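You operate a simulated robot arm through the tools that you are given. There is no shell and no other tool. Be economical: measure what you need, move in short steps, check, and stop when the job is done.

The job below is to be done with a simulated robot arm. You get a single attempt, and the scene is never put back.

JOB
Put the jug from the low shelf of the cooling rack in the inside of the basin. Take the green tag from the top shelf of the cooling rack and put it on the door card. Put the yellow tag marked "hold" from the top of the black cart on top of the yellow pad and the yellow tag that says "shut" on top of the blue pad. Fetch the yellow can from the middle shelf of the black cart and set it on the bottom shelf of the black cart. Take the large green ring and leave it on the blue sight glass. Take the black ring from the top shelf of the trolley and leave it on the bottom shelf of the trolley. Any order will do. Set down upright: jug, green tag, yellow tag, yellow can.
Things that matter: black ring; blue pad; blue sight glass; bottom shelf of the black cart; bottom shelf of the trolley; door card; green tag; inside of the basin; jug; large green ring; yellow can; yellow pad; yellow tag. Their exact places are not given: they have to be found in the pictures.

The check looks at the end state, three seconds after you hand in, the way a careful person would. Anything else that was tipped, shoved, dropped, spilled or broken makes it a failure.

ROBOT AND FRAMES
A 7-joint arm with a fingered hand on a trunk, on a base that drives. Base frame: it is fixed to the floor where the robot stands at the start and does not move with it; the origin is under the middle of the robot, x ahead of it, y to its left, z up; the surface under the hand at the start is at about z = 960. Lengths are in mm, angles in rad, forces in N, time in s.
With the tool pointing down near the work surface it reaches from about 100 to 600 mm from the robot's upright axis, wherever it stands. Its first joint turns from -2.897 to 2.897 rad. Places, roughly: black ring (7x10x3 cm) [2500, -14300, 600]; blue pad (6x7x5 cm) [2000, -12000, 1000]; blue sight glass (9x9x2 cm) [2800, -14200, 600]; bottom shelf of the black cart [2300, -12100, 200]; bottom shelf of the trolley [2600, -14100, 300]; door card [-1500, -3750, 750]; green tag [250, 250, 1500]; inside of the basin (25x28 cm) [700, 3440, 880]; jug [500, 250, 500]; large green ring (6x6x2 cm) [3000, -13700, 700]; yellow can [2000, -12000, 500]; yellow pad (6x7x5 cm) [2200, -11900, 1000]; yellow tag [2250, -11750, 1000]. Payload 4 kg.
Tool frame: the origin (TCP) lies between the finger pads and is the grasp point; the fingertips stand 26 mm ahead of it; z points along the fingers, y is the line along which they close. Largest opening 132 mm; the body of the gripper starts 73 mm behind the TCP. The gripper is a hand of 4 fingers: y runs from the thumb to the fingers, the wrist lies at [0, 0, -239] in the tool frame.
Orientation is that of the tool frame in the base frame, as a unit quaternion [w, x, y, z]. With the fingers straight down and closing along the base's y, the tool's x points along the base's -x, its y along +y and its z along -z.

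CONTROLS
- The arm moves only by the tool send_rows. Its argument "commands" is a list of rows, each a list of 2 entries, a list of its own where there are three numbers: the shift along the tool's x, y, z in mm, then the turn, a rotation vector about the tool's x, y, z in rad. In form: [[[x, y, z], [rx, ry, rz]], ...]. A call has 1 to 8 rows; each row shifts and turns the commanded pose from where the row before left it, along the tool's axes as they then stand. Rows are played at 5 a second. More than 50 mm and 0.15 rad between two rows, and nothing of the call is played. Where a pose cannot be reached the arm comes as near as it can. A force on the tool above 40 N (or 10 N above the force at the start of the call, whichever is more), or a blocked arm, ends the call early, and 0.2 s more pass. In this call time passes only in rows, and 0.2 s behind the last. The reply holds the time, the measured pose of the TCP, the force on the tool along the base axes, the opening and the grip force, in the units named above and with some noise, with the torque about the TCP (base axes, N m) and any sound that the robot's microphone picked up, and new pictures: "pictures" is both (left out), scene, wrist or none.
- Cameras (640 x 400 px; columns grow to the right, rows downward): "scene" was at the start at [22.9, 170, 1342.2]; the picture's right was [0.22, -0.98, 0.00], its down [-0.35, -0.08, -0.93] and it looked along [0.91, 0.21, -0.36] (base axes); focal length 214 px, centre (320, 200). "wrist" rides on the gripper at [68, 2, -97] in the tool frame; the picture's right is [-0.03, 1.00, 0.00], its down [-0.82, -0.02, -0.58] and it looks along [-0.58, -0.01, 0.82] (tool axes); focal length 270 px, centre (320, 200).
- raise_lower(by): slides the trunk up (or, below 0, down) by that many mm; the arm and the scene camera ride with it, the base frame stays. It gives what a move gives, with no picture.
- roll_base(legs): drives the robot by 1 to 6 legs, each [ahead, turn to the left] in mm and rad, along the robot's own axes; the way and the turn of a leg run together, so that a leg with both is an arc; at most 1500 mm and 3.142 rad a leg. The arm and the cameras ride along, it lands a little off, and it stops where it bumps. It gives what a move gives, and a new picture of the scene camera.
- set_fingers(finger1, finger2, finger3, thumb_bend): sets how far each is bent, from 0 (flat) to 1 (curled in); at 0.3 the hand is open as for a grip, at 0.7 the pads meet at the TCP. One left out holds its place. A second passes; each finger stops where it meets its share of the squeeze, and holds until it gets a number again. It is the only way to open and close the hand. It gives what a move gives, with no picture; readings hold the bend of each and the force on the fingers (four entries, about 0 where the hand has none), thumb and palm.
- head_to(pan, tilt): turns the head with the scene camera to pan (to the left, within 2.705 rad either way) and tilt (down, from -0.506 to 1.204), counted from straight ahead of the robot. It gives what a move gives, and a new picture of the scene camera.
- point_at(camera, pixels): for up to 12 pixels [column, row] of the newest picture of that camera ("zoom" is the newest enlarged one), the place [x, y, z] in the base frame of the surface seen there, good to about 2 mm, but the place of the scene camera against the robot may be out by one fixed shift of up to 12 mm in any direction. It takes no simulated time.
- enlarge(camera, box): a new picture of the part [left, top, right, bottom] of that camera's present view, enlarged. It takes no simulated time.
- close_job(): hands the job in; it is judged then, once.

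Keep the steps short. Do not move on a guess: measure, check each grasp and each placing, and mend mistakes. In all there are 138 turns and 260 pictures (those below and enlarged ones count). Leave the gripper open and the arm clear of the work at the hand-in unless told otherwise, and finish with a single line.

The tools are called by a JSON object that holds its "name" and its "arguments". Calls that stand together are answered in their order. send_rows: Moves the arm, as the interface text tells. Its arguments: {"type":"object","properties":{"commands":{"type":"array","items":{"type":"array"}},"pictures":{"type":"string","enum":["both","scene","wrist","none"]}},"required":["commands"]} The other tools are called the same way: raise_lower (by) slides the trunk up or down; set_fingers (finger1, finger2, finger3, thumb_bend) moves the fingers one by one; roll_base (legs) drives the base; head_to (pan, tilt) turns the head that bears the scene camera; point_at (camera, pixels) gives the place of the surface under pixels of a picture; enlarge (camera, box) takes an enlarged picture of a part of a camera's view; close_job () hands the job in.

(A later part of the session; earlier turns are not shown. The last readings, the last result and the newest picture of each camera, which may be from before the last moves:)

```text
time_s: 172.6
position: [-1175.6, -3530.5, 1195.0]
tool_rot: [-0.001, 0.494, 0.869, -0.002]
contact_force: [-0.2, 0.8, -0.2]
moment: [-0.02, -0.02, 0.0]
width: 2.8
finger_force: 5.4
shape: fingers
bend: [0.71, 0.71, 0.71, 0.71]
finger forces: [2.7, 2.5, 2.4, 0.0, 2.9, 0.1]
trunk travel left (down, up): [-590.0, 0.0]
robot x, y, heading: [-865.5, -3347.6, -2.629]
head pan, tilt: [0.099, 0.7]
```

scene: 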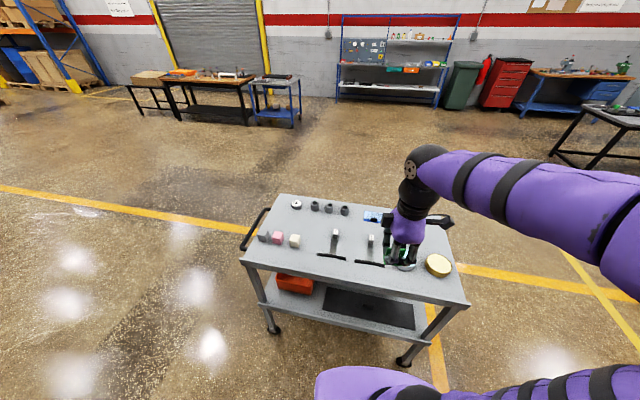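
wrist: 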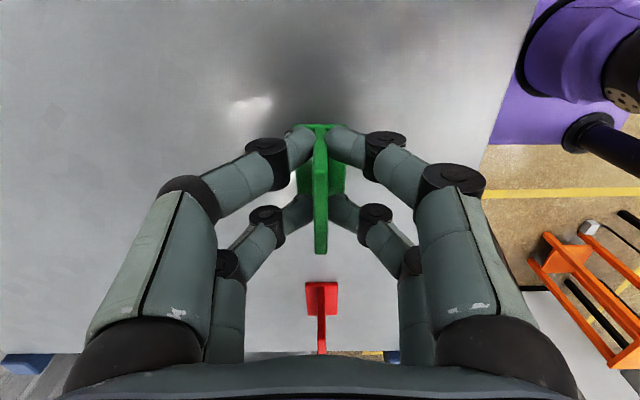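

{"name": "send_rows", "arguments": {"commands": [[[0, -50, 0], [0, 0, 0]], [[0, -50, 0], [0, 0, 0]]], "pictures": "both"}}

{"name": "enlarge", "arguments": {"camera": "scene", "box": [230, 180, 480, 340]}}

```text
time_s: 173.4
position: [-1272.5, -3555.8, 1198.5]
tool_rot: [-0.001, 0.525, 0.851, -0.004]
contact_force: [-0.7, 1.3, -0.4]
moment: [-0.13, 0.02, 0.0]
width: 2.8
finger_force: 5.4
shape: fingers
bend: [0.71, 0.71, 0.71, 0.71]
finger forces: [2.7, 2.4, 2.3, 0.0, 2.8, 0.0]
trunk travel left (down, up): [-590.0, 0.0]
robot x, y, heading: [-869.1, -3345.6, -2.629]
head pan, tilt: [0.099, 0.7]
stopped in row 2: the arm was blocked; the commanded pose is now the measured one
```

scene: 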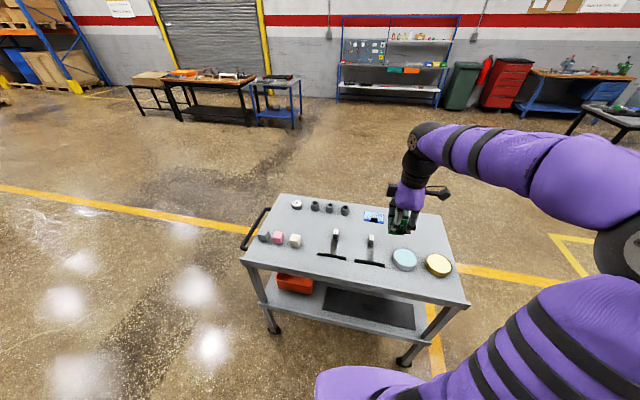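
wrist: 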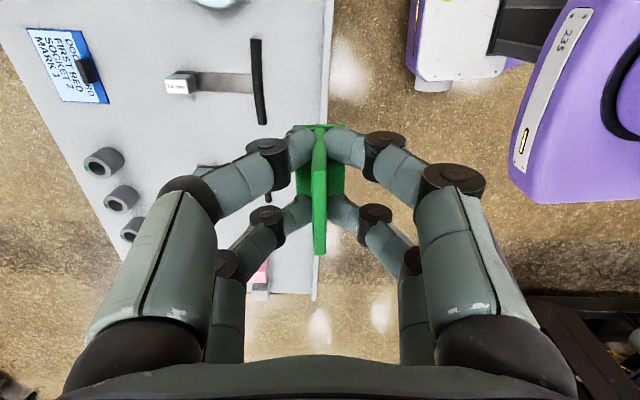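

```text
2.50 times, centred on (355, 260) of scene
```

zoom: 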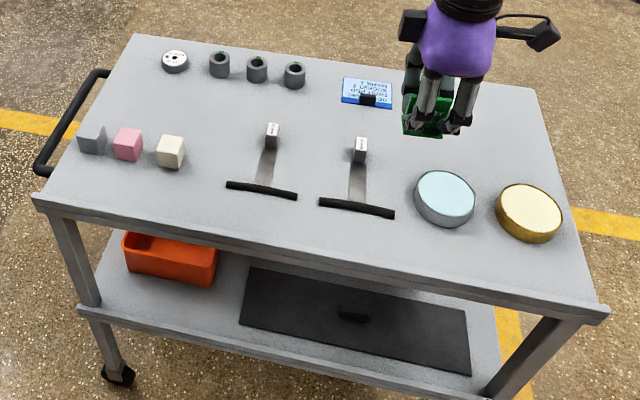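

There's a blue card at the wrist picture's top left. I'll read it.

{"name": "enlarge", "arguments": {"camera": "wrist", "box": [10, 15, 130, 115]}}

{"name": "enlarge", "arguments": {"camera": "scene", "box": [350, 200, 400, 235]}}

{"name": "point_at", "arguments": {"camera": "wrist", "pixels": [[28, 32], [72, 30], [62, 100], [107, 103], [88, 70], [50, 62], [78, 70], [100, 25], [215, 85]]}}

```text
4.00 times, centred on (70, 65) of wrist
```

zoom: 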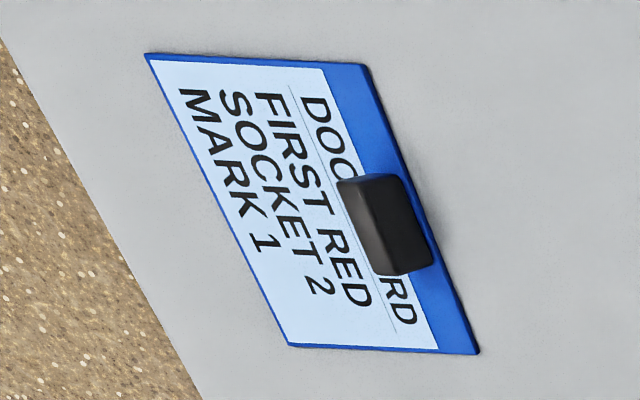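

```text
11.43 times, centred on (375, 218) of scene
```

zoom: 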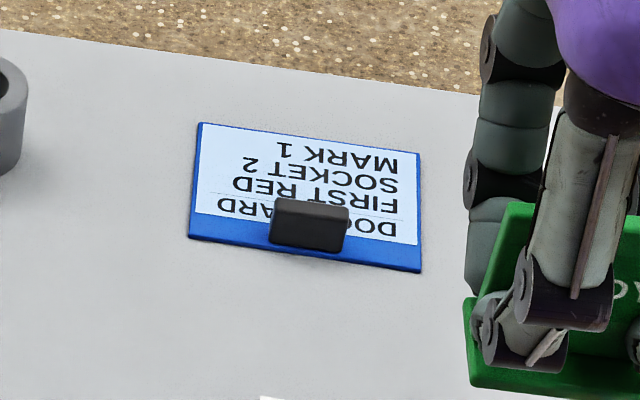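

```text
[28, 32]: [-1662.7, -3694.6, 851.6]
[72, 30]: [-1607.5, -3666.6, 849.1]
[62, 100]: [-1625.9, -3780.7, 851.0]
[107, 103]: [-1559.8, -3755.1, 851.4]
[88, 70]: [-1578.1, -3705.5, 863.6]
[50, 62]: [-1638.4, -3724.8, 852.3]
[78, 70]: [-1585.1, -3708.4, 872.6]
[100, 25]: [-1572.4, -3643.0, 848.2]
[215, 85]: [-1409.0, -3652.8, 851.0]
```

The title is partly hidden by its black block: "DO?.. CARD". I'll zoom tighter.

{"name": "enlarge", "arguments": {"camera": "scene", "box": [364, 212, 384, 224]}}

{"name": "enlarge", "arguments": {"camera": "wrist", "box": [55, 30, 115, 90]}}

```text
16.00 times, centred on (374, 218) of scene
```

zoom: 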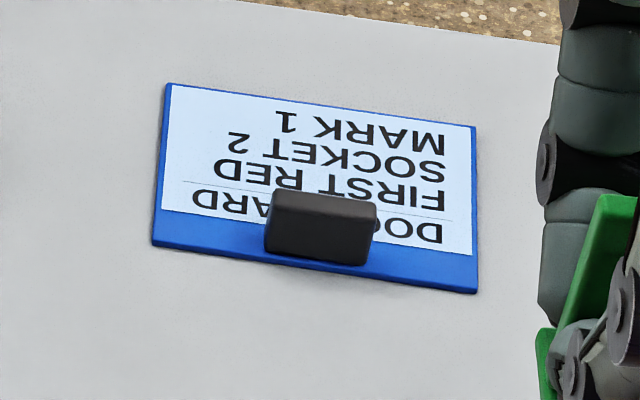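

```text
6.67 times, centred on (85, 60) of wrist
```

zoom: 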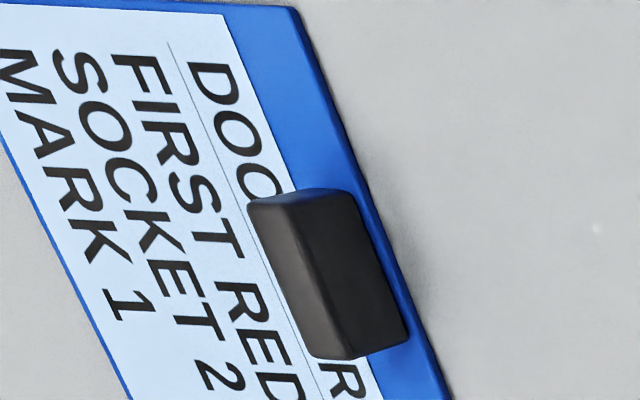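

This is the card the job means: it's at the stated place, and its hidden title fits "DO.. CARD". It lies near the cart's far edge, out of good reach from here. I'll pull the arm in and drive round to the other side, keeping ≥400 mm clear.

{"name": "send_rows", "arguments": {"commands": [[[0, 40, 0], [0, 0, 0]], [[0, 40, 0], [0, 0, 0]]], "pictures": "none"}}

{"name": "roll_base", "arguments": {"legs": [[-500, 0], [0, -0.671], [1000, 0], [891, 0], [0, 1.689]]}}

```text
time_s: 174.0
position: [-1201.5, -3525.0, 1197.6]
tool_rot: [0.0, 0.524, 0.851, -0.004]
contact_force: [-0.1, -0.7, 0.0]
moment: [0.06, 0.04, 0.02]
width: 2.6
finger_force: 4.3
shape: fingers
bend: [0.71, 0.71, 0.71, 0.71]
finger forces: [2.8, 2.4, 2.3, 0.0, 2.7, 0.0]
trunk travel left (down, up): [-590.0, 0.0]
robot x, y, heading: [-871.1, -3346.4, -2.628]
head pan, tilt: [0.099, 0.7]
```

```text
time_s: 192.6
position: [-2281.1, -3168.9, 1197.5]
tool_rot: [0.001, 0.029, 1.0, -0.004]
contact_force: [-0.1, 0.5, -0.5]
moment: [0.03, 0.0, 0.0]
width: 2.0
finger_force: 5.2
shape: fingers
bend: [0.71, 0.71, 0.71, 0.71]
finger forces: [2.5, 2.2, 2.1, 0.0, 2.6, 0.0]
trunk travel left (down, up): [-590.0, 0.0]
robot x, y, heading: [-2263.3, -2792.1, -1.587]
head pan, tilt: [0.099, 0.7]
```

scene: 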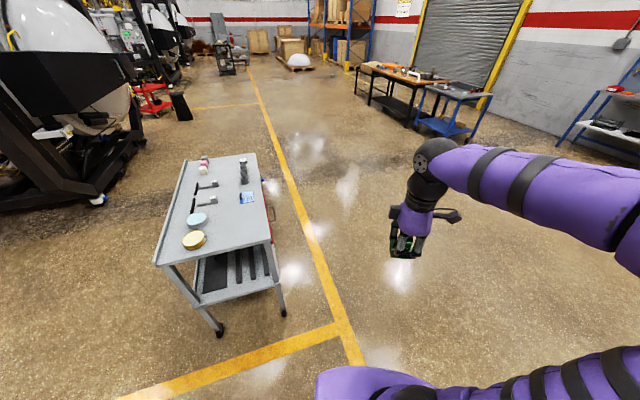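

Good view of the cart. I'll re-tighten the fingers, drive down its far side and turn to face it.

{"name": "set_fingers", "arguments": {"finger1": 0.76, "finger2": 0.76, "finger3": 0.76, "thumb_bend": 0.76}}

{"name": "roll_base", "arguments": {"legs": [[0, -0.053], [1250, 0], [0, 2.045]]}}

{"name": "head_to", "arguments": {"pan": 0.0, "tilt": 0.8}}

```text
time_s: 193.6
position: [-2282.0, -3168.3, 1197.6]
tool_rot: [0.002, 0.029, 1.0, -0.004]
contact_force: [-0.5, -0.1, -0.1]
moment: [-0.01, -0.01, -0.02]
width: 0.8
finger_force: 13.7
shape: fingers
bend: [0.73, 0.73, 0.73, 0.72]
finger forces: [7.3, 6.8, 6.4, 0.0, 7.6, 0.0]
trunk travel left (down, up): [-590.0, 0.0]
robot x, y, heading: [-2266.8, -2792.7, -1.591]
head pan, tilt: [0.099, 0.7]
```

```text
time_s: 205.6
position: [-2004.4, -3931.8, 1198.1]
tool_rot: [-0.004, 0.804, -0.595, 0.001]
contact_force: [-0.1, 0.2, -0.8]
moment: [0.0, 0.01, -0.01]
width: 0.6
finger_force: 13.8
shape: fingers
bend: [0.73, 0.73, 0.73, 0.72]
finger forces: [7.0, 6.5, 6.2, 0.0, 7.3, 0.1]
trunk travel left (down, up): [-590.0, 0.0]
robot x, y, heading: [-2363.4, -4047.0, 0.34]
head pan, tilt: [0.099, 0.7]
```

scene: 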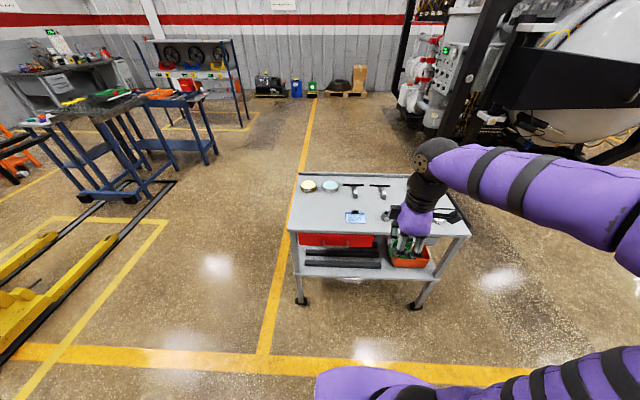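

```text
time_s: 206.3
position: [-2003.2, -3931.1, 1198.5]
tool_rot: [-0.004, 0.803, -0.595, 0.0]
contact_force: [-0.2, -0.7, -0.6]
moment: [-0.02, 0.0, 0.01]
width: 0.5
finger_force: 13.6
shape: fingers
bend: [0.73, 0.73, 0.73, 0.72]
finger forces: [7.0, 6.5, 6.2, 0.0, 7.4, 0.1]
trunk travel left (down, up): [-590.0, 0.0]
robot x, y, heading: [-2362.8, -4051.0, 0.336]
head pan, tilt: [0.0, 0.799]
```

scene: 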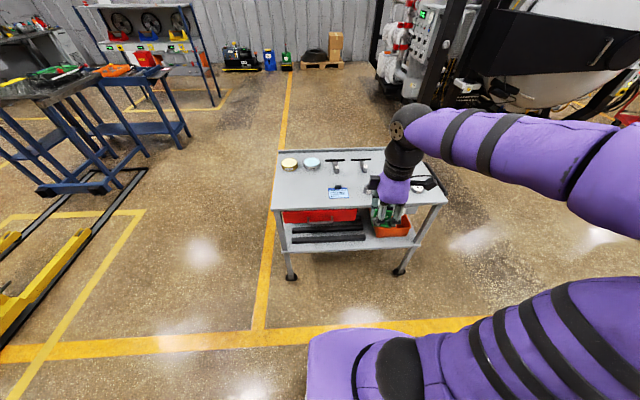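

I'll turn slightly, roll 300 mm closer and look at the card with both cameras.

{"name": "roll_base", "arguments": {"legs": [[0, 0.073], [300, 0]]}}

{"name": "raise_lower", "arguments": {"by": -200}}

{"name": "head_to", "arguments": {"pan": 0.0, "tilt": 0.8}}

{"name": "enlarge", "arguments": {"camera": "scene", "box": [280, 130, 440, 230]}}

```text
time_s: 208.8
position: [-1735.5, -3786.3, 1198.0]
tool_rot: [-0.004, 0.824, -0.567, 0.001]
contact_force: [0.6, -0.6, 0.1]
moment: [0.02, 0.01, -0.02]
width: 0.8
finger_force: 13.0
shape: fingers
bend: [0.73, 0.73, 0.73, 0.72]
finger forces: [7.0, 6.5, 6.3, 0.1, 7.3, 0.0]
trunk travel left (down, up): [-590.0, 0.0]
robot x, y, heading: [-2084.8, -3928.8, 0.408]
head pan, tilt: [0.0, 0.799]
```

scene: 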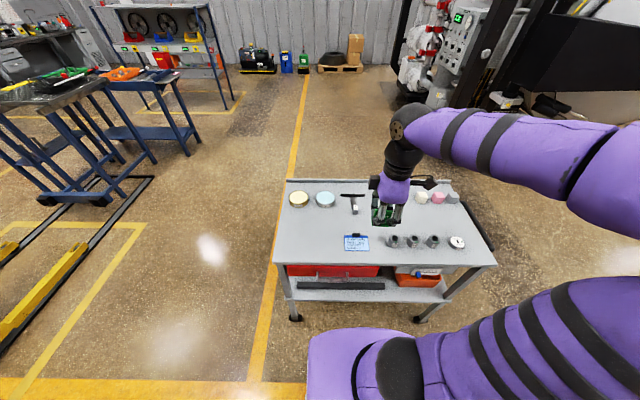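

```text
time_s: 211.0
position: [-1735.7, -3787.1, 998.7]
tool_rot: [-0.004, 0.824, -0.567, 0.001]
contact_force: [0.3, 0.3, 0.2]
moment: [0.03, 0.0, -0.02]
width: 0.5
finger_force: 12.9
shape: fingers
bend: [0.73, 0.73, 0.73, 0.72]
finger forces: [7.0, 6.5, 6.2, 0.1, 7.3, 0.0]
trunk travel left (down, up): [-390.0, 200.0]
robot x, y, heading: [-2083.7, -3927.6, 0.406]
head pan, tilt: [0.0, 0.799]
```

```text
time_s: 211.6
position: [-1733.7, -3786.0, 997.5]
tool_rot: [-0.005, 0.824, -0.567, 0.0]
contact_force: [-0.2, -0.5, -0.1]
moment: [0.01, 0.0, 0.01]
width: 0.5
finger_force: 13.4
shape: fingers
bend: [0.73, 0.73, 0.73, 0.72]
finger forces: [7.0, 6.5, 6.3, 0.0, 7.3, 0.1]
trunk travel left (down, up): [-390.0, 200.0]
robot x, y, heading: [-2084.6, -3931.5, 0.408]
head pan, tilt: [0.0, 0.799]
```

scene: 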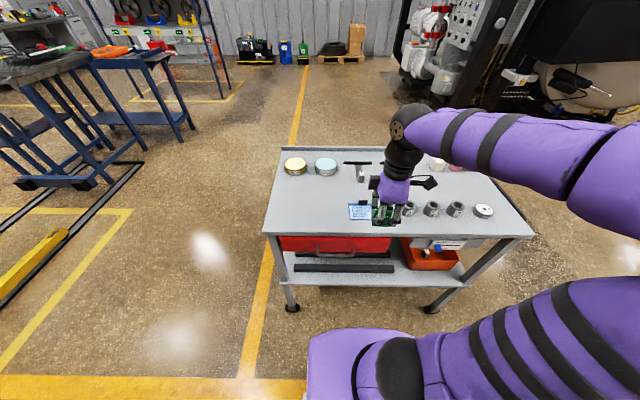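

```text
4.00 times, centred on (360, 180) of scene
```

zoom: 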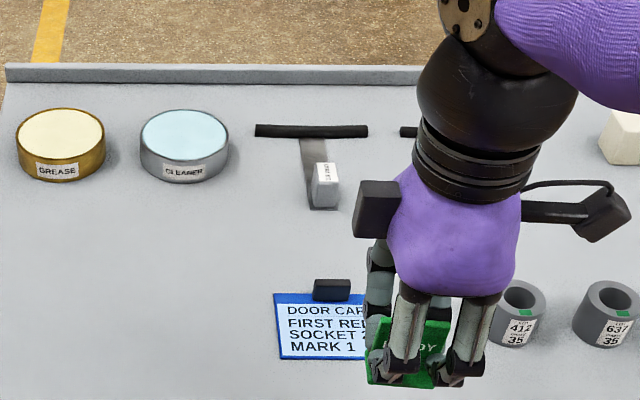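

"DOOR CARD" is confirmed. I align the yaw by 0.04 and take a wrist picture to measure the card.

{"name": "send_rows", "arguments": {"commands": [[[-20, 0, 0], [0, 0, -0.04]]], "pictures": "wrist"}}

{"name": "enlarge", "arguments": {"camera": "wrist", "box": [120, 60, 360, 260]}}

```text
time_s: 212.0
position: [-1742.0, -3765.9, 997.6]
tool_rot: [-0.004, 0.834, -0.551, 0.001]
contact_force: [0.6, -0.1, -1.3]
moment: [0.0, -0.01, -0.01]
width: 0.6
finger_force: 13.6
shape: fingers
bend: [0.73, 0.73, 0.73, 0.72]
finger forces: [7.0, 6.5, 6.1, 0.0, 7.2, 0.0]
trunk travel left (down, up): [-390.0, 200.0]
robot x, y, heading: [-2088.8, -3929.6, 0.411]
head pan, tilt: [0.0, 0.799]
```

wrist: 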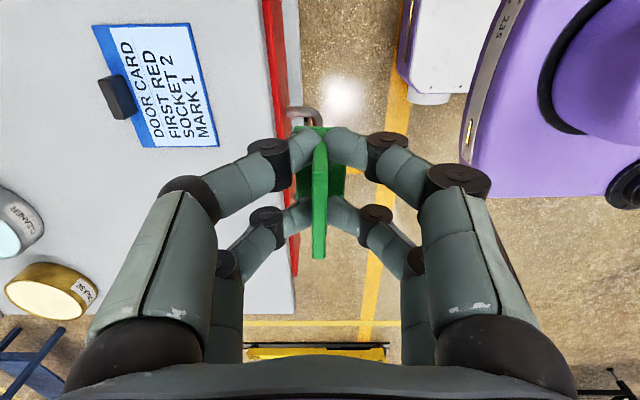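

```text
2.00 times, centred on (240, 160) of wrist
```

zoom: 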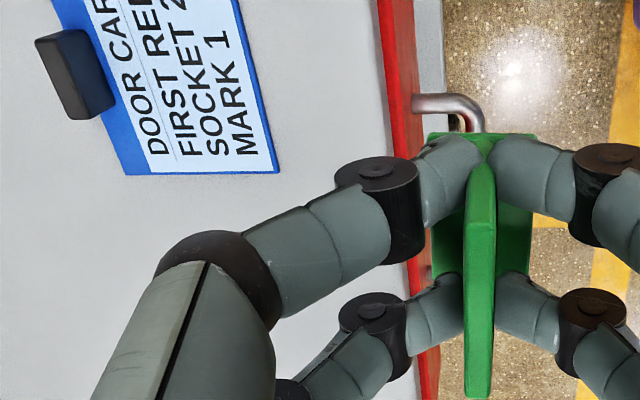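

{"name": "point_at", "arguments": {"camera": "wrist", "pixels": [[110, 32], [184, 28], [214, 140], [148, 142], [155, 85], [170, 85], [190, 85], [122, 80], [130, 90], [110, 90], [250, 100], [135, 70]]}}

```text
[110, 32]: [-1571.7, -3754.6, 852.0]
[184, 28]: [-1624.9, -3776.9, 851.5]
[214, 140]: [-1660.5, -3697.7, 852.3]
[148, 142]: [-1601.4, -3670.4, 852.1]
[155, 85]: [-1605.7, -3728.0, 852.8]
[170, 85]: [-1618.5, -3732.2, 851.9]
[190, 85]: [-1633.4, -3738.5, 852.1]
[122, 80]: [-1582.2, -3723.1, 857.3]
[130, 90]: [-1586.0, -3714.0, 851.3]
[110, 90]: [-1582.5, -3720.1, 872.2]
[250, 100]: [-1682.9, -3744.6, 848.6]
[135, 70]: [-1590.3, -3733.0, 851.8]
```

Card surface z 852, free text area about 55 mm deep. I'll aim the tag at (-1620,-3727): move across first, then lower to 15 mm above.

{"name": "send_rows", "arguments": {"commands": [[[4, -42.5, 0], [0, 0, 0]], [[4, -42.5, 0], [0, 0, 0]], [[4, -42.5, 0], [0, 0, 0]], [[0, 0, 30], [0, 0, 0]], [[0, 0, 30], [0, 0, 0]], [[0, 0, 28], [0, 0, 0]]], "pictures": "both"}}

{"name": "enlarge", "arguments": {"camera": "scene", "box": [310, 160, 430, 250]}}

```text
time_s: 213.4
position: [-1620.3, -3725.2, 911.6]
tool_rot: [-0.004, 0.835, -0.55, 0.0]
contact_force: [-0.7, 0.3, -0.3]
moment: [0.01, -0.01, 0.02]
width: 0.6
finger_force: 13.2
shape: fingers
bend: [0.73, 0.73, 0.73, 0.72]
finger forces: [7.1, 6.6, 6.2, 0.1, 7.3, 0.0]
trunk travel left (down, up): [-390.0, 200.0]
robot x, y, heading: [-2085.1, -3924.5, 0.407]
head pan, tilt: [0.0, 0.799]
```

scene: 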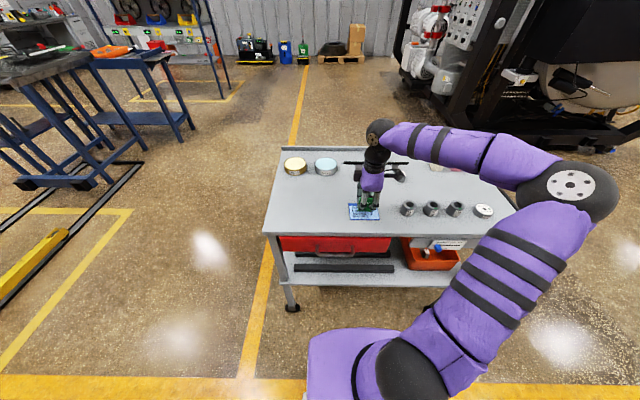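
wrist: 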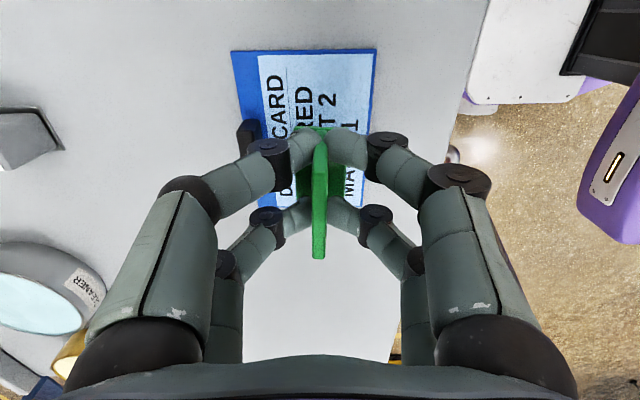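

```text
4.44 times, centred on (370, 205) of scene
```

zoom: 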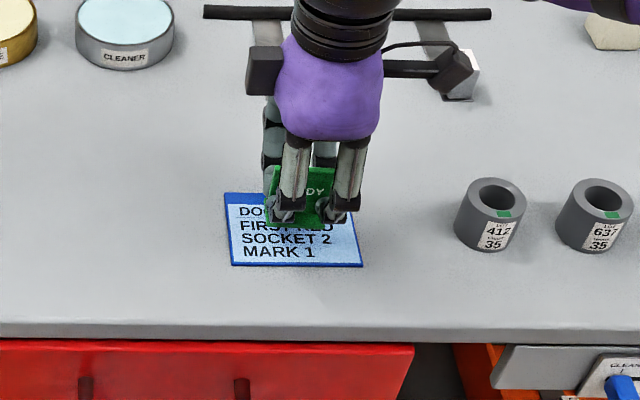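

Aligned over the card, bottom about 19 mm above. Lower 14 mm and then by small steps watching the force.

{"name": "send_rows", "arguments": {"commands": [[[0, 0, 7], [0, 0, 0]], [[0, 0, 7], [0, 0, 0]], [[0, 0, 2], [0, 0, 0]], [[0, 0, 0], [0, 0, 0]]], "pictures": "none"}}

{"name": "send_rows", "arguments": {"commands": [[[0, 0, 1.5], [0, 0, 0]], [[0, 0, 1], [0, 0, 0]], [[0, 0, 0], [0, 0, 0]]], "pictures": "none"}}

```text
time_s: 214.4
position: [-1618.4, -3727.2, 894.9]
tool_rot: [-0.004, 0.835, -0.551, 0.001]
contact_force: [-0.4, 0.4, -0.6]
moment: [0.01, 0.02, 0.02]
width: 0.5
finger_force: 13.3
shape: fingers
bend: [0.73, 0.73, 0.73, 0.72]
finger forces: [7.1, 6.4, 6.3, 0.0, 7.3, 0.0]
trunk travel left (down, up): [-390.0, 200.0]
robot x, y, heading: [-2082.6, -3929.0, 0.408]
head pan, tilt: [0.0, 0.799]
```

```text
time_s: 215.2
position: [-1619.4, -3727.2, 892.5]
tool_rot: [-0.004, 0.834, -0.551, 0.001]
contact_force: [0.4, 0.8, 0.2]
moment: [-0.01, 0.0, 0.01]
width: 0.6
finger_force: 13.8
shape: fingers
bend: [0.73, 0.73, 0.73, 0.72]
finger forces: [7.0, 6.5, 6.2, 0.0, 7.2, 0.0]
trunk travel left (down, up): [-390.0, 200.0]
robot x, y, heading: [-2081.2, -3928.1, 0.403]
head pan, tilt: [0.0, 0.799]
```

{"name": "send_rows", "arguments": {"commands": [[[0, 0, 1], [0, 0, 0]], [[0, 0, 1], [0, 0, 0]], [[0, 0, 0], [0, 0, 0]]], "pictures": "wrist"}}

{"name": "enlarge", "arguments": {"camera": "scene", "box": [340, 180, 400, 225]}}

```text
time_s: 216.0
position: [-1618.7, -3728.5, 888.4]
tool_rot: [-0.004, 0.835, -0.55, -0.001]
contact_force: [-0.9, 0.1, -0.2]
moment: [0.02, 0.0, -0.04]
width: 0.7
finger_force: 13.7
shape: fingers
bend: [0.73, 0.73, 0.73, 0.72]
finger forces: [7.1, 6.5, 6.2, 0.0, 7.3, 0.1]
trunk travel left (down, up): [-390.0, 200.0]
robot x, y, heading: [-2084.0, -3927.6, 0.413]
head pan, tilt: [0.0, 0.799]
```

wrist: 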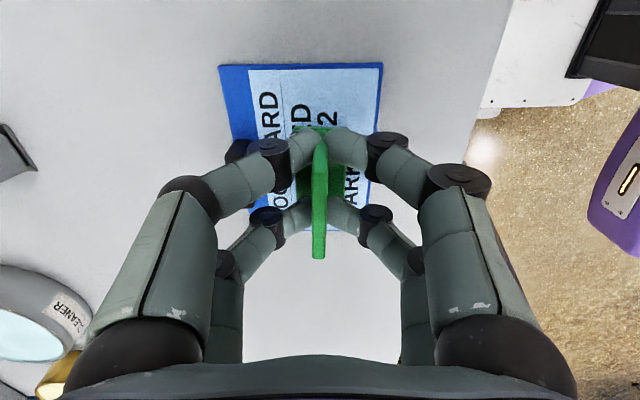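

```text
8.89 times, centred on (370, 202) of scene
```

zoom: 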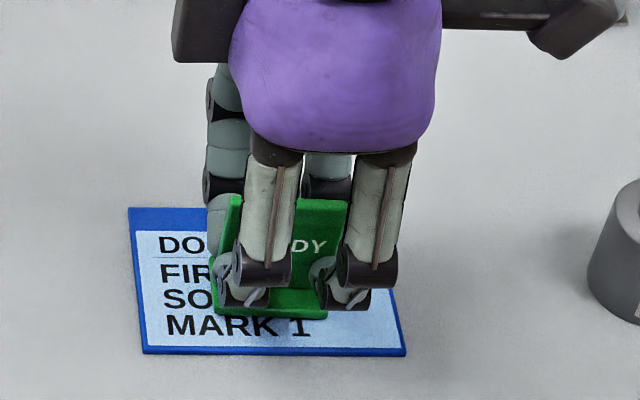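

Still no contact. Continue down in 1 mm steps.

{"name": "send_rows", "arguments": {"commands": [[[0, 0, 1], [0, 0, 0]], [[0, 0, 1], [0, 0, 0]], [[0, 0, 0], [0, 0, 0]]], "pictures": "none"}}

{"name": "send_rows", "arguments": {"commands": [[[0, 0, 1], [0, 0, 0]], [[0, 0, 1], [0, 0, 0]], [[0, 0, 0], [0, 0, 0]]], "pictures": "none"}}

{"name": "enlarge", "arguments": {"camera": "scene", "box": [340, 180, 400, 225]}}

```text
time_s: 216.8
position: [-1618.0, -3727.5, 888.3]
tool_rot: [-0.003, 0.835, -0.551, 0.0]
contact_force: [0.7, 0.6, 3.0]
moment: [-0.07, -0.03, 0.04]
width: 0.3
finger_force: 14.2
shape: fingers
bend: [0.73, 0.73, 0.73, 0.73]
finger forces: [8.0, 6.6, 6.2, 0.1, 8.1, 0.1]
trunk travel left (down, up): [-390.0, 200.0]
robot x, y, heading: [-2082.5, -3927.1, 0.409]
head pan, tilt: [0.0, 0.799]
```

```text
time_s: 217.6
position: [-1618.2, -3727.3, 887.6]
tool_rot: [-0.004, 0.835, -0.55, 0.001]
contact_force: [1.3, 0.9, 10.1]
moment: [-0.09, -0.04, 0.03]
width: 0.2
finger_force: 16.0
shape: fingers
bend: [0.74, 0.74, 0.74, 0.73]
finger forces: [8.8, 7.2, 7.0, 0.1, 10.3, 0.1]
trunk travel left (down, up): [-390.0, 200.0]
robot x, y, heading: [-2084.6, -3927.4, 0.406]
head pan, tilt: [0.0, 0.799]
```

```text
8.89 times, centred on (370, 202) of scene
```

zoom: 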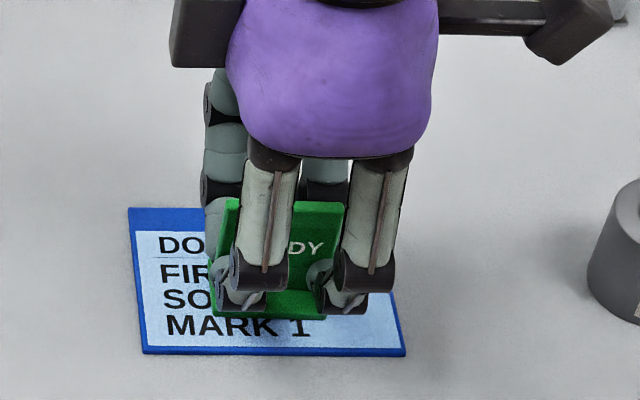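

Firm contact (10 N). I back off 2 mm, then open the fingers just part way.

{"name": "send_rows", "arguments": {"commands": [[[0, 0, -2], [0, 0, 0]], [[0, 0, 0], [0, 0, 0]]], "pictures": "none"}}

{"name": "set_fingers", "arguments": {"finger1": 0.62, "finger2": 0.62, "finger3": 0.62, "thumb_bend": 0.62}}

{"name": "send_rows", "arguments": {"commands": [[[0, 0, 0], [0, 0, 0]]], "pictures": "wrist"}}

{"name": "enlarge", "arguments": {"camera": "scene", "box": [340, 180, 400, 225]}}

```text
time_s: 218.2
position: [-1619.3, -3727.9, 888.4]
tool_rot: [-0.002, 0.835, -0.551, 0.0]
contact_force: [-0.3, 0.2, -0.2]
moment: [-0.02, 0.01, 0.0]
width: 0.5
finger_force: 14.2
shape: fingers
bend: [0.73, 0.74, 0.74, 0.73]
finger forces: [7.8, 6.8, 6.4, 0.0, 8.3, 0.1]
trunk travel left (down, up): [-390.0, 200.0]
robot x, y, heading: [-2084.8, -3929.5, 0.407]
head pan, tilt: [0.0, 0.799]
```

```text
time_s: 219.2
position: [-1617.6, -3727.6, 889.1]
tool_rot: [-0.004, 0.835, -0.55, 0.001]
contact_force: [0.6, -0.7, -0.6]
moment: [0.02, -0.01, 0.0]
width: 25.4
finger_force: 0.1
shape: fingers
bend: [0.62, 0.62, 0.62, 0.62]
finger forces: [0.0, 0.0, 0.0, 0.0, 0.0, 0.0]
trunk travel left (down, up): [-390.0, 200.0]
robot x, y, heading: [-2083.3, -3930.5, 0.408]
head pan, tilt: [0.0, 0.799]
```

```text
time_s: 219.6
position: [-1619.8, -3727.7, 889.2]
tool_rot: [-0.004, 0.834, -0.551, 0.001]
contact_force: [-0.1, -0.2, -0.9]
moment: [-0.01, 0.01, 0.02]
width: 25.5
finger_force: 0.0
shape: fingers
bend: [0.62, 0.62, 0.62, 0.62]
finger forces: [0.0, 0.0, 0.0, 0.0, 0.0, 0.0]
trunk travel left (down, up): [-390.0, 200.0]
robot x, y, heading: [-2083.2, -3927.8, 0.412]
head pan, tilt: [0.0, 0.799]
```

wrist: 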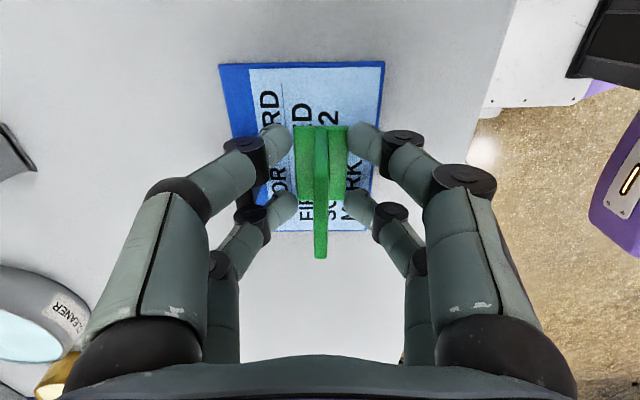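

```text
8.89 times, centred on (370, 202) of scene
```

zoom: 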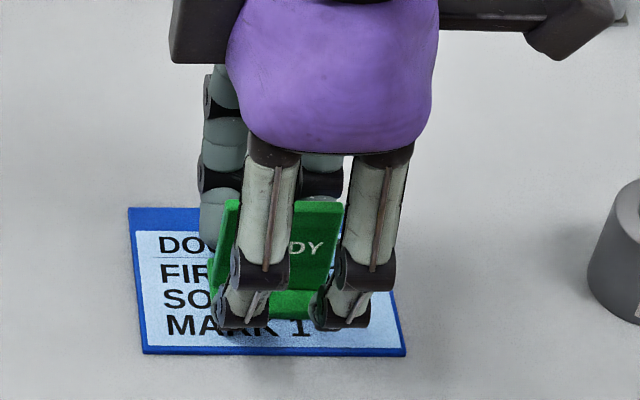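

The tag stands free on the card. Lift straight up and verify.

{"name": "send_rows", "arguments": {"commands": [[[0, 0, -15], [0, 0, 0]], [[0, 0, -25], [0, 0, 0]], [[0, 0, -40], [0, 0, 0]], [[0, 0, -45], [0, 0, 0]], [[0, 0, -45], [0, 0, 0]]], "pictures": "scene"}}

{"name": "enlarge", "arguments": {"camera": "scene", "box": [320, 160, 420, 235]}}

```text
time_s: 220.8
position: [-1620.3, -3725.8, 1058.9]
tool_rot: [-0.005, 0.835, -0.551, 0.0]
contact_force: [0.3, -0.3, -0.6]
moment: [0.0, -0.01, -0.01]
width: 25.4
finger_force: 0.0
shape: fingers
bend: [0.62, 0.62, 0.62, 0.62]
finger forces: [0.0, 0.1, 0.0, 0.0, 0.1, 0.0]
trunk travel left (down, up): [-390.0, 200.0]
robot x, y, heading: [-2089.1, -3926.2, 0.41]
head pan, tilt: [0.0, 0.799]
```

scene: 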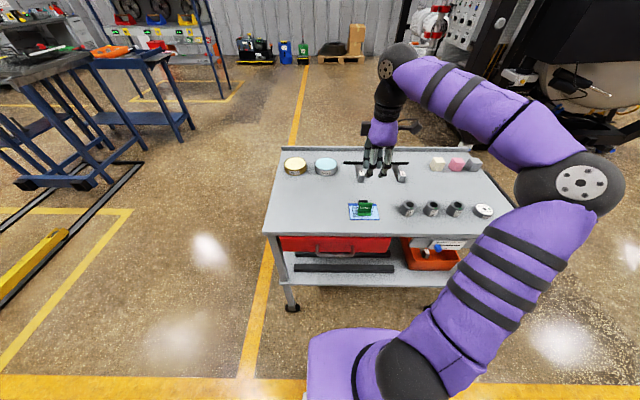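

```text
5.33 times, centred on (370, 198) of scene
```

zoom: 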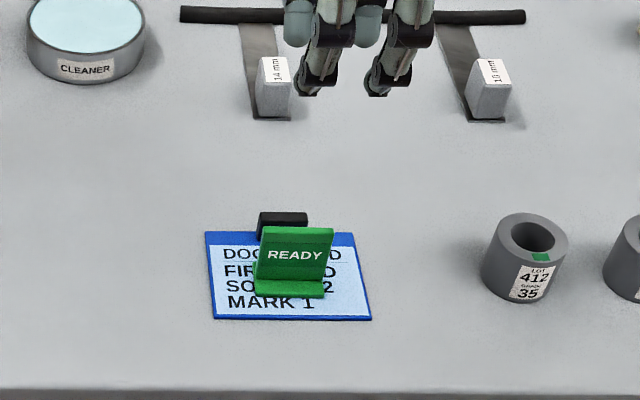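

The green tag is done. Next is the black cart far down the hall (about (2200,-12000)). I retract the arm, back off and drive to a first viewpoint in the aisle.

{"name": "send_rows", "arguments": {"commands": [[[0, 40, -30], [0, 0, 0]], [[0, 40, -30], [0, 0, 0]], [[0, 40, -20], [0, 0, 0]]], "pictures": "none"}}

{"name": "roll_base", "arguments": {"legs": [[-350, 0], [0, -1.352], [1200, 0], [1190, 0]]}}

{"name": "head_to", "arguments": {"pan": 0.0, "tilt": 0.25}}

```text
time_s: 221.6
position: [-1734.8, -3778.5, 1137.0]
tool_rot: [-0.004, 0.835, -0.551, -0.001]
contact_force: [0.4, 0.3, -1.1]
moment: [0.01, -0.01, -0.03]
width: 25.9
finger_force: 0.0
shape: fingers
bend: [0.62, 0.62, 0.62, 0.62]
finger forces: [0.0, 0.0, 0.1, 0.0, 0.1, 0.0]
trunk travel left (down, up): [-390.0, 200.0]
robot x, y, heading: [-2084.4, -3930.9, 0.409]
head pan, tilt: [0.0, 0.799]
```

```text
time_s: 239.0
position: [-790.2, -6325.9, 1136.5]
tool_rot: [0.003, -0.307, 0.952, -0.003]
contact_force: [-0.2, 0.2, 0.2]
moment: [0.0, 0.0, 0.02]
width: 25.9
finger_force: 0.1
shape: fingers
bend: [0.62, 0.62, 0.62, 0.62]
finger forces: [0.0, 0.0, 0.0, 0.0, 0.0, 0.0]
trunk travel left (down, up): [-390.0, 200.0]
robot x, y, heading: [-1012.2, -6015.4, -0.941]
head pan, tilt: [0.0, 0.799]
```

scene: 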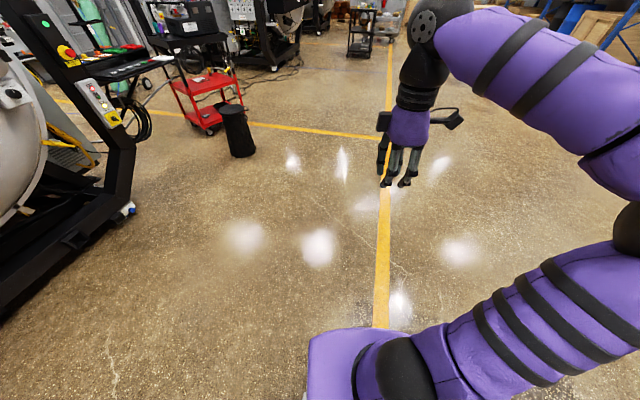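

```text
time_s: 239.9
position: [-788.4, -6325.9, 1136.8]
tool_rot: [0.003, -0.307, 0.952, -0.002]
contact_force: [-0.7, -1.2, -0.5]
moment: [0.01, 0.01, 0.02]
width: 25.4
finger_force: 0.1
shape: fingers
bend: [0.62, 0.62, 0.62, 0.62]
finger forces: [0.1, 0.0, 0.0, 0.2, 0.0, 0.0]
trunk travel left (down, up): [-390.0, 200.0]
robot x, y, heading: [-1008.2, -6021.2, -0.943]
head pan, tilt: [0.0, 0.25]
```

scene: 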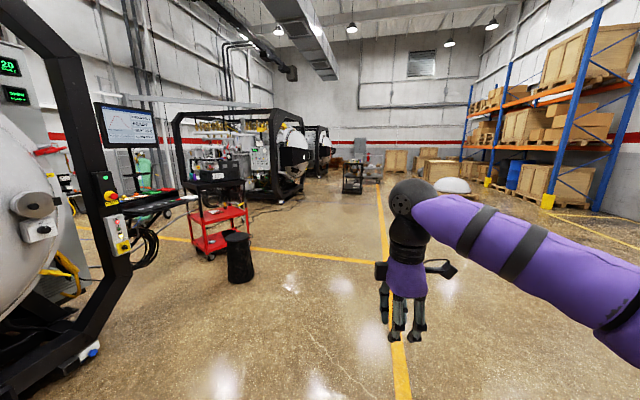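

The black cart is at about (352,178), with the grey trolley behind it. Measure them and nearby obstacles.

{"name": "point_at", "arguments": {"camera": "scene", "pixels": [[352, 166], [345, 190], [360, 190], [372, 172], [368, 180], [275, 200], [238, 280], [250, 245], [88, 350], [385, 240], [300, 188]]}}

{"name": "enlarge", "arguments": {"camera": "scene", "box": [320, 145, 400, 205]}}

```text
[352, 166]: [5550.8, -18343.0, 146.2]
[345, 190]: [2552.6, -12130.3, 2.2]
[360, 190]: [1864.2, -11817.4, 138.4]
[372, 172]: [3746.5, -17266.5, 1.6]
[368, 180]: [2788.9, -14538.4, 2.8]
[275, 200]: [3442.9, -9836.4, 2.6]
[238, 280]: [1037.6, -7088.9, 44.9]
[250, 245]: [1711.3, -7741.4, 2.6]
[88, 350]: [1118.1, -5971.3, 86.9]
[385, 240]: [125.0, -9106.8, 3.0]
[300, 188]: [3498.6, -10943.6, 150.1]
```

```text
6.67 times, centred on (360, 175) of scene
```

zoom: 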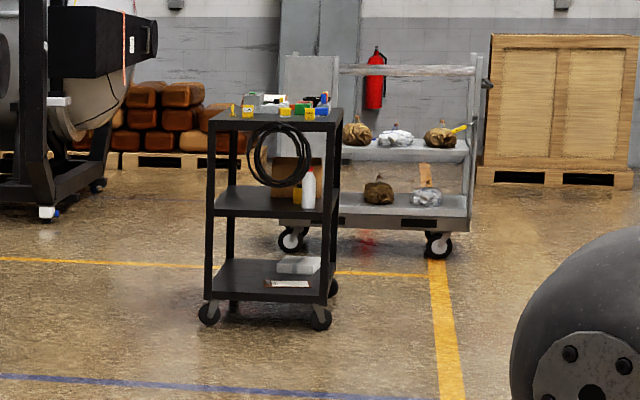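

The way is clear. I'll drive to about 1.1 m short of the black cart.

{"name": "roll_base", "arguments": {"legs": [[0, -0.133], [1400, 0], [1400, 0], [1400, 0], [1400, 0]]}}

{"name": "head_to", "arguments": {"pan": 0.1, "tilt": 0.6}}

```text
time_s: 267.3
position: [2027.7, -11172.7, 1138.5]
tool_rot: [0.003, -0.282, 0.96, -0.003]
contact_force: [-0.5, 0.6, -0.7]
moment: [0.01, 0.01, 0.01]
width: 25.7
finger_force: 0.0
shape: fingers
bend: [0.62, 0.62, 0.62, 0.62]
finger forces: [0.0, 0.0, 0.0, 0.1, 0.0, 0.1]
trunk travel left (down, up): [-390.0, 200.0]
robot x, y, heading: [1819.3, -10854.8, -0.989]
head pan, tilt: [0.0, 0.25]
```

scene: 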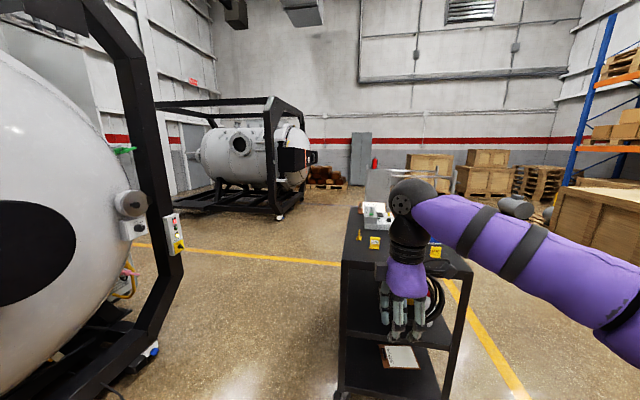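

```text
time_s: 268.1
position: [2027.7, -11173.0, 1137.2]
tool_rot: [0.003, -0.282, 0.959, -0.002]
contact_force: [0.4, -0.2, 0.8]
moment: [0.0, -0.03, 0.0]
width: 25.4
finger_force: 0.1
shape: fingers
bend: [0.62, 0.62, 0.62, 0.62]
finger forces: [0.0, 0.0, 0.0, 0.0, 0.1, 0.0]
trunk travel left (down, up): [-390.0, 200.0]
robot x, y, heading: [1817.9, -10856.6, -0.992]
head pan, tilt: [0.099, 0.6]
```

scene: 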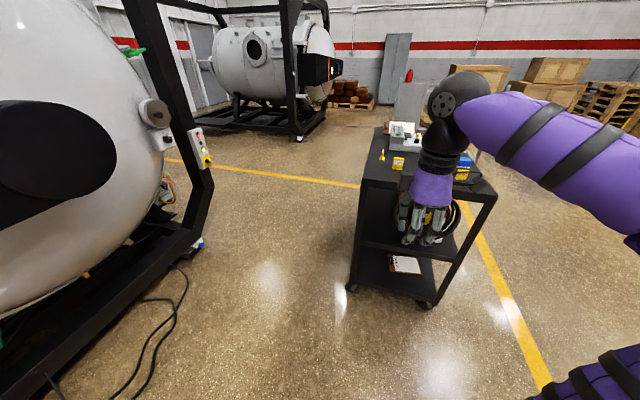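

The arm blocks the view. I shift it to the right and look.

{"name": "send_rows", "arguments": {"commands": [[[50, 10, 0], [0, 0, 0]], [[50, 10, 0], [0, 0, 0]], [[50, 10, 0], [0, 0, 0]], [[50, 10, 0], [0, 0, 0]], [[50, 10, 0], [0, 0, 0]]], "pictures": "scene"}}

{"name": "enlarge", "arguments": {"camera": "scene", "box": [340, 100, 520, 215]}}

{"name": "enlarge", "arguments": {"camera": "scene", "box": [340, 170, 520, 310]}}

```text
refused: row 1 steps farther than a row can; nothing moved
```

```text
3.48 times, centred on (430, 158) of scene
```

zoom: 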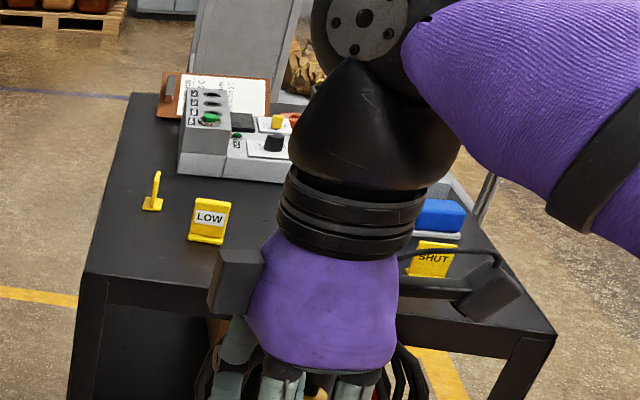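

```text
2.86 times, centred on (430, 240) of scene
```

zoom: 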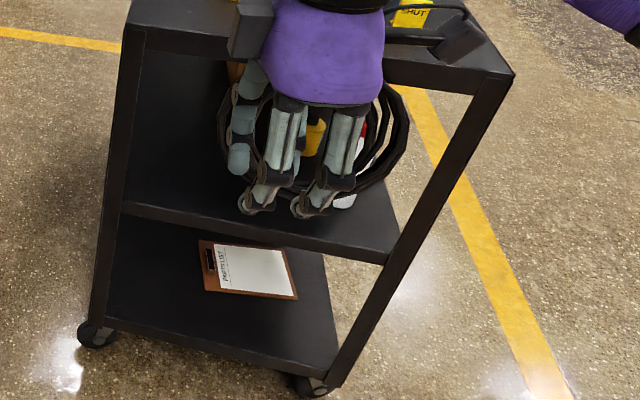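

{"name": "send_rows", "arguments": {"commands": [[[45, 10, 0], [0, 0, 0]], [[45, 10, 0], [0, 0, 0]], [[45, 10, 0], [0, 0, 0]], [[45, 10, 0], [0, 0, 0]], [[45, 10, 0], [0, 0, 0]], [[45, 10, 0], [0, 0, 0]]], "pictures": "scene"}}

{"name": "enlarge", "arguments": {"camera": "scene", "box": [340, 110, 520, 215]}}

{"name": "enlarge", "arguments": {"camera": "scene", "box": [340, 170, 520, 310]}}

```text
time_s: 269.5
position: [1776.3, -11262.6, 1127.8]
tool_rot: [0.003, -0.281, 0.96, -0.004]
contact_force: [-0.1, -0.1, 1.1]
moment: [-0.03, 0.0, 0.03]
width: 25.8
finger_force: 0.1
shape: fingers
bend: [0.62, 0.62, 0.62, 0.62]
finger forces: [0.0, 0.0, 0.0, 0.1, 0.0, 0.0]
out of reach, approached as far as the arm can: row 6
trunk travel left (down, up): [-390.0, 200.0]
robot x, y, heading: [1821.3, -10852.5, -0.992]
head pan, tilt: [0.099, 0.6]
```

scene: 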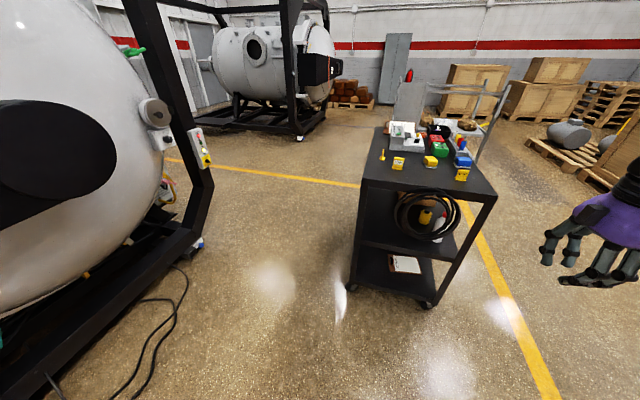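

```text
3.56 times, centred on (430, 162) of scene
```

zoom: 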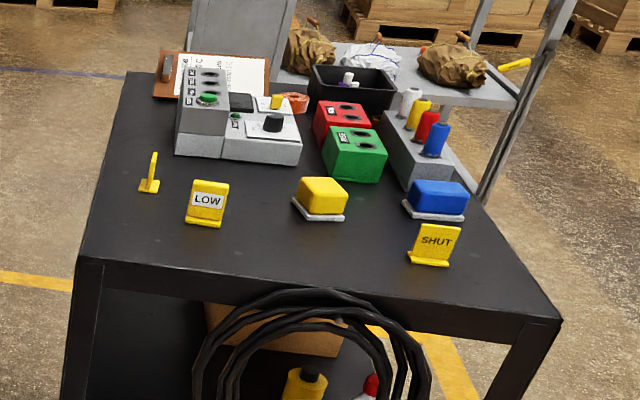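

```text
2.86 times, centred on (430, 240) of scene
```

zoom: 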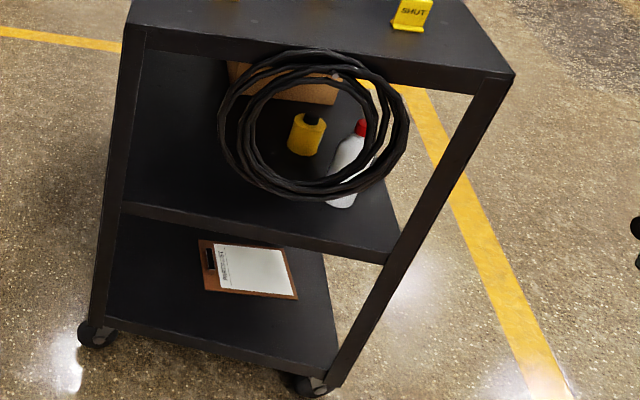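

Everything is visible now: tags (one edge-on, LOW, SHUT), yellow and blue pads, and the yellow can behind a hanging cable coil. Measure them.

{"name": "enlarge", "arguments": {"camera": "scene", "box": [370, 125, 490, 195]}}

{"name": "point_at", "arguments": {"camera": "zoom", "pixels": [[62, 160], [115, 205], [150, 210], [288, 195], [288, 180], [480, 200], [450, 205], [450, 290], [490, 290], [200, 250], [300, 225], [478, 248]]}}

{"name": "point_at", "arguments": {"camera": "scene", "pixels": [[361, 186], [496, 194], [388, 128], [425, 216], [437, 228], [426, 260], [350, 287], [432, 304], [405, 266], [365, 243], [445, 262], [430, 195]]}}

```text
5.33 times, centred on (430, 160) of scene
```

zoom: 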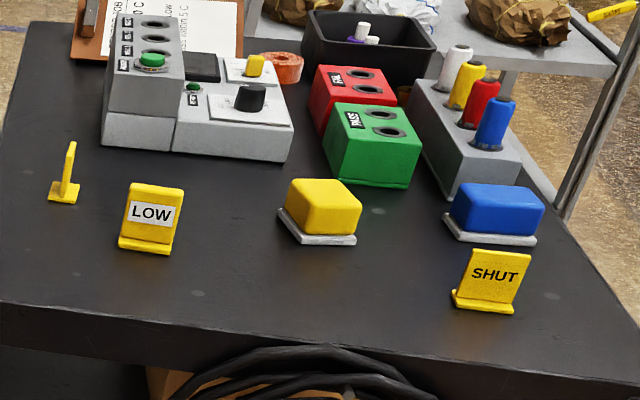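

```text
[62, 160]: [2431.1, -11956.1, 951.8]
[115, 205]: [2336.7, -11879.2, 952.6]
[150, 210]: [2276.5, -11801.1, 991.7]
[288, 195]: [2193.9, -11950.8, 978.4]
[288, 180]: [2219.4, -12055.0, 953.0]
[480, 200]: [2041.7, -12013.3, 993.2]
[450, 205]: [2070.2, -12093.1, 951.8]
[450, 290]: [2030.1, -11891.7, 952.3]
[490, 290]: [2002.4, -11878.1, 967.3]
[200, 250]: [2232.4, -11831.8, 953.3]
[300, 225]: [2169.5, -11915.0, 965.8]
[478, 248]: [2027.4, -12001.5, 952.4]
```

```text
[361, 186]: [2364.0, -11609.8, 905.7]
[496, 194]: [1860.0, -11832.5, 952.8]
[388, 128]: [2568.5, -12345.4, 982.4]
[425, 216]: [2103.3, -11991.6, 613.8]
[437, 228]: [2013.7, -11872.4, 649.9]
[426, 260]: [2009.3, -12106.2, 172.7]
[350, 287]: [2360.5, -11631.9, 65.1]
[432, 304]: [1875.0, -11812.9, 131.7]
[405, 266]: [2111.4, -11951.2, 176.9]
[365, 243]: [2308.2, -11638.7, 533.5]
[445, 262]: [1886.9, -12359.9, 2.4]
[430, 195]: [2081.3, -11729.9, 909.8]
```

Next I check how far the base reaches in front of the robot axis, looking straight down.

{"name": "head_to", "arguments": {"pan": 0.0, "tilt": 1.2}}

{"name": "point_at", "arguments": {"camera": "scene", "pixels": [[320, 200], [320, 230], [320, 250], [320, 270], [320, 290], [320, 310], [320, 330], [280, 300], [380, 300], [430, 300]]}}

```text
time_s: 270.5
position: [1777.8, -11263.3, 1127.9]
tool_rot: [0.002, -0.282, 0.959, -0.004]
contact_force: [0.6, -0.3, -0.1]
moment: [-0.01, 0.02, -0.01]
width: 25.5
finger_force: 0.0
shape: fingers
bend: [0.62, 0.62, 0.62, 0.62]
finger forces: [0.0, 0.1, 0.0, 0.0, 0.0, 0.1]
trunk travel left (down, up): [-390.0, 200.0]
robot x, y, heading: [1821.8, -10851.8, -0.993]
head pan, tilt: [0.0, 1.201]
```

scene: 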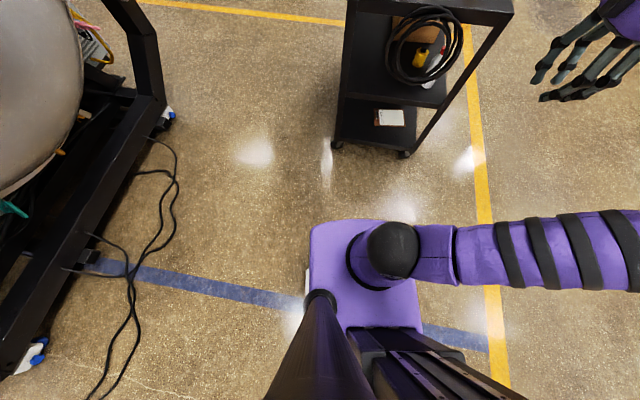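

```text
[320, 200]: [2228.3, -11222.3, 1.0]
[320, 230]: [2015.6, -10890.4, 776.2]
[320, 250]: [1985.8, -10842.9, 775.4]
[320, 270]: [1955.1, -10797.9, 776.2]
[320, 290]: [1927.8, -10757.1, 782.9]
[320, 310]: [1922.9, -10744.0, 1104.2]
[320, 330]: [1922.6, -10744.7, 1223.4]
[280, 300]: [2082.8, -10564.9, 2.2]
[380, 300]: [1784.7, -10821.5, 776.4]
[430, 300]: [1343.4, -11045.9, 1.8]
```

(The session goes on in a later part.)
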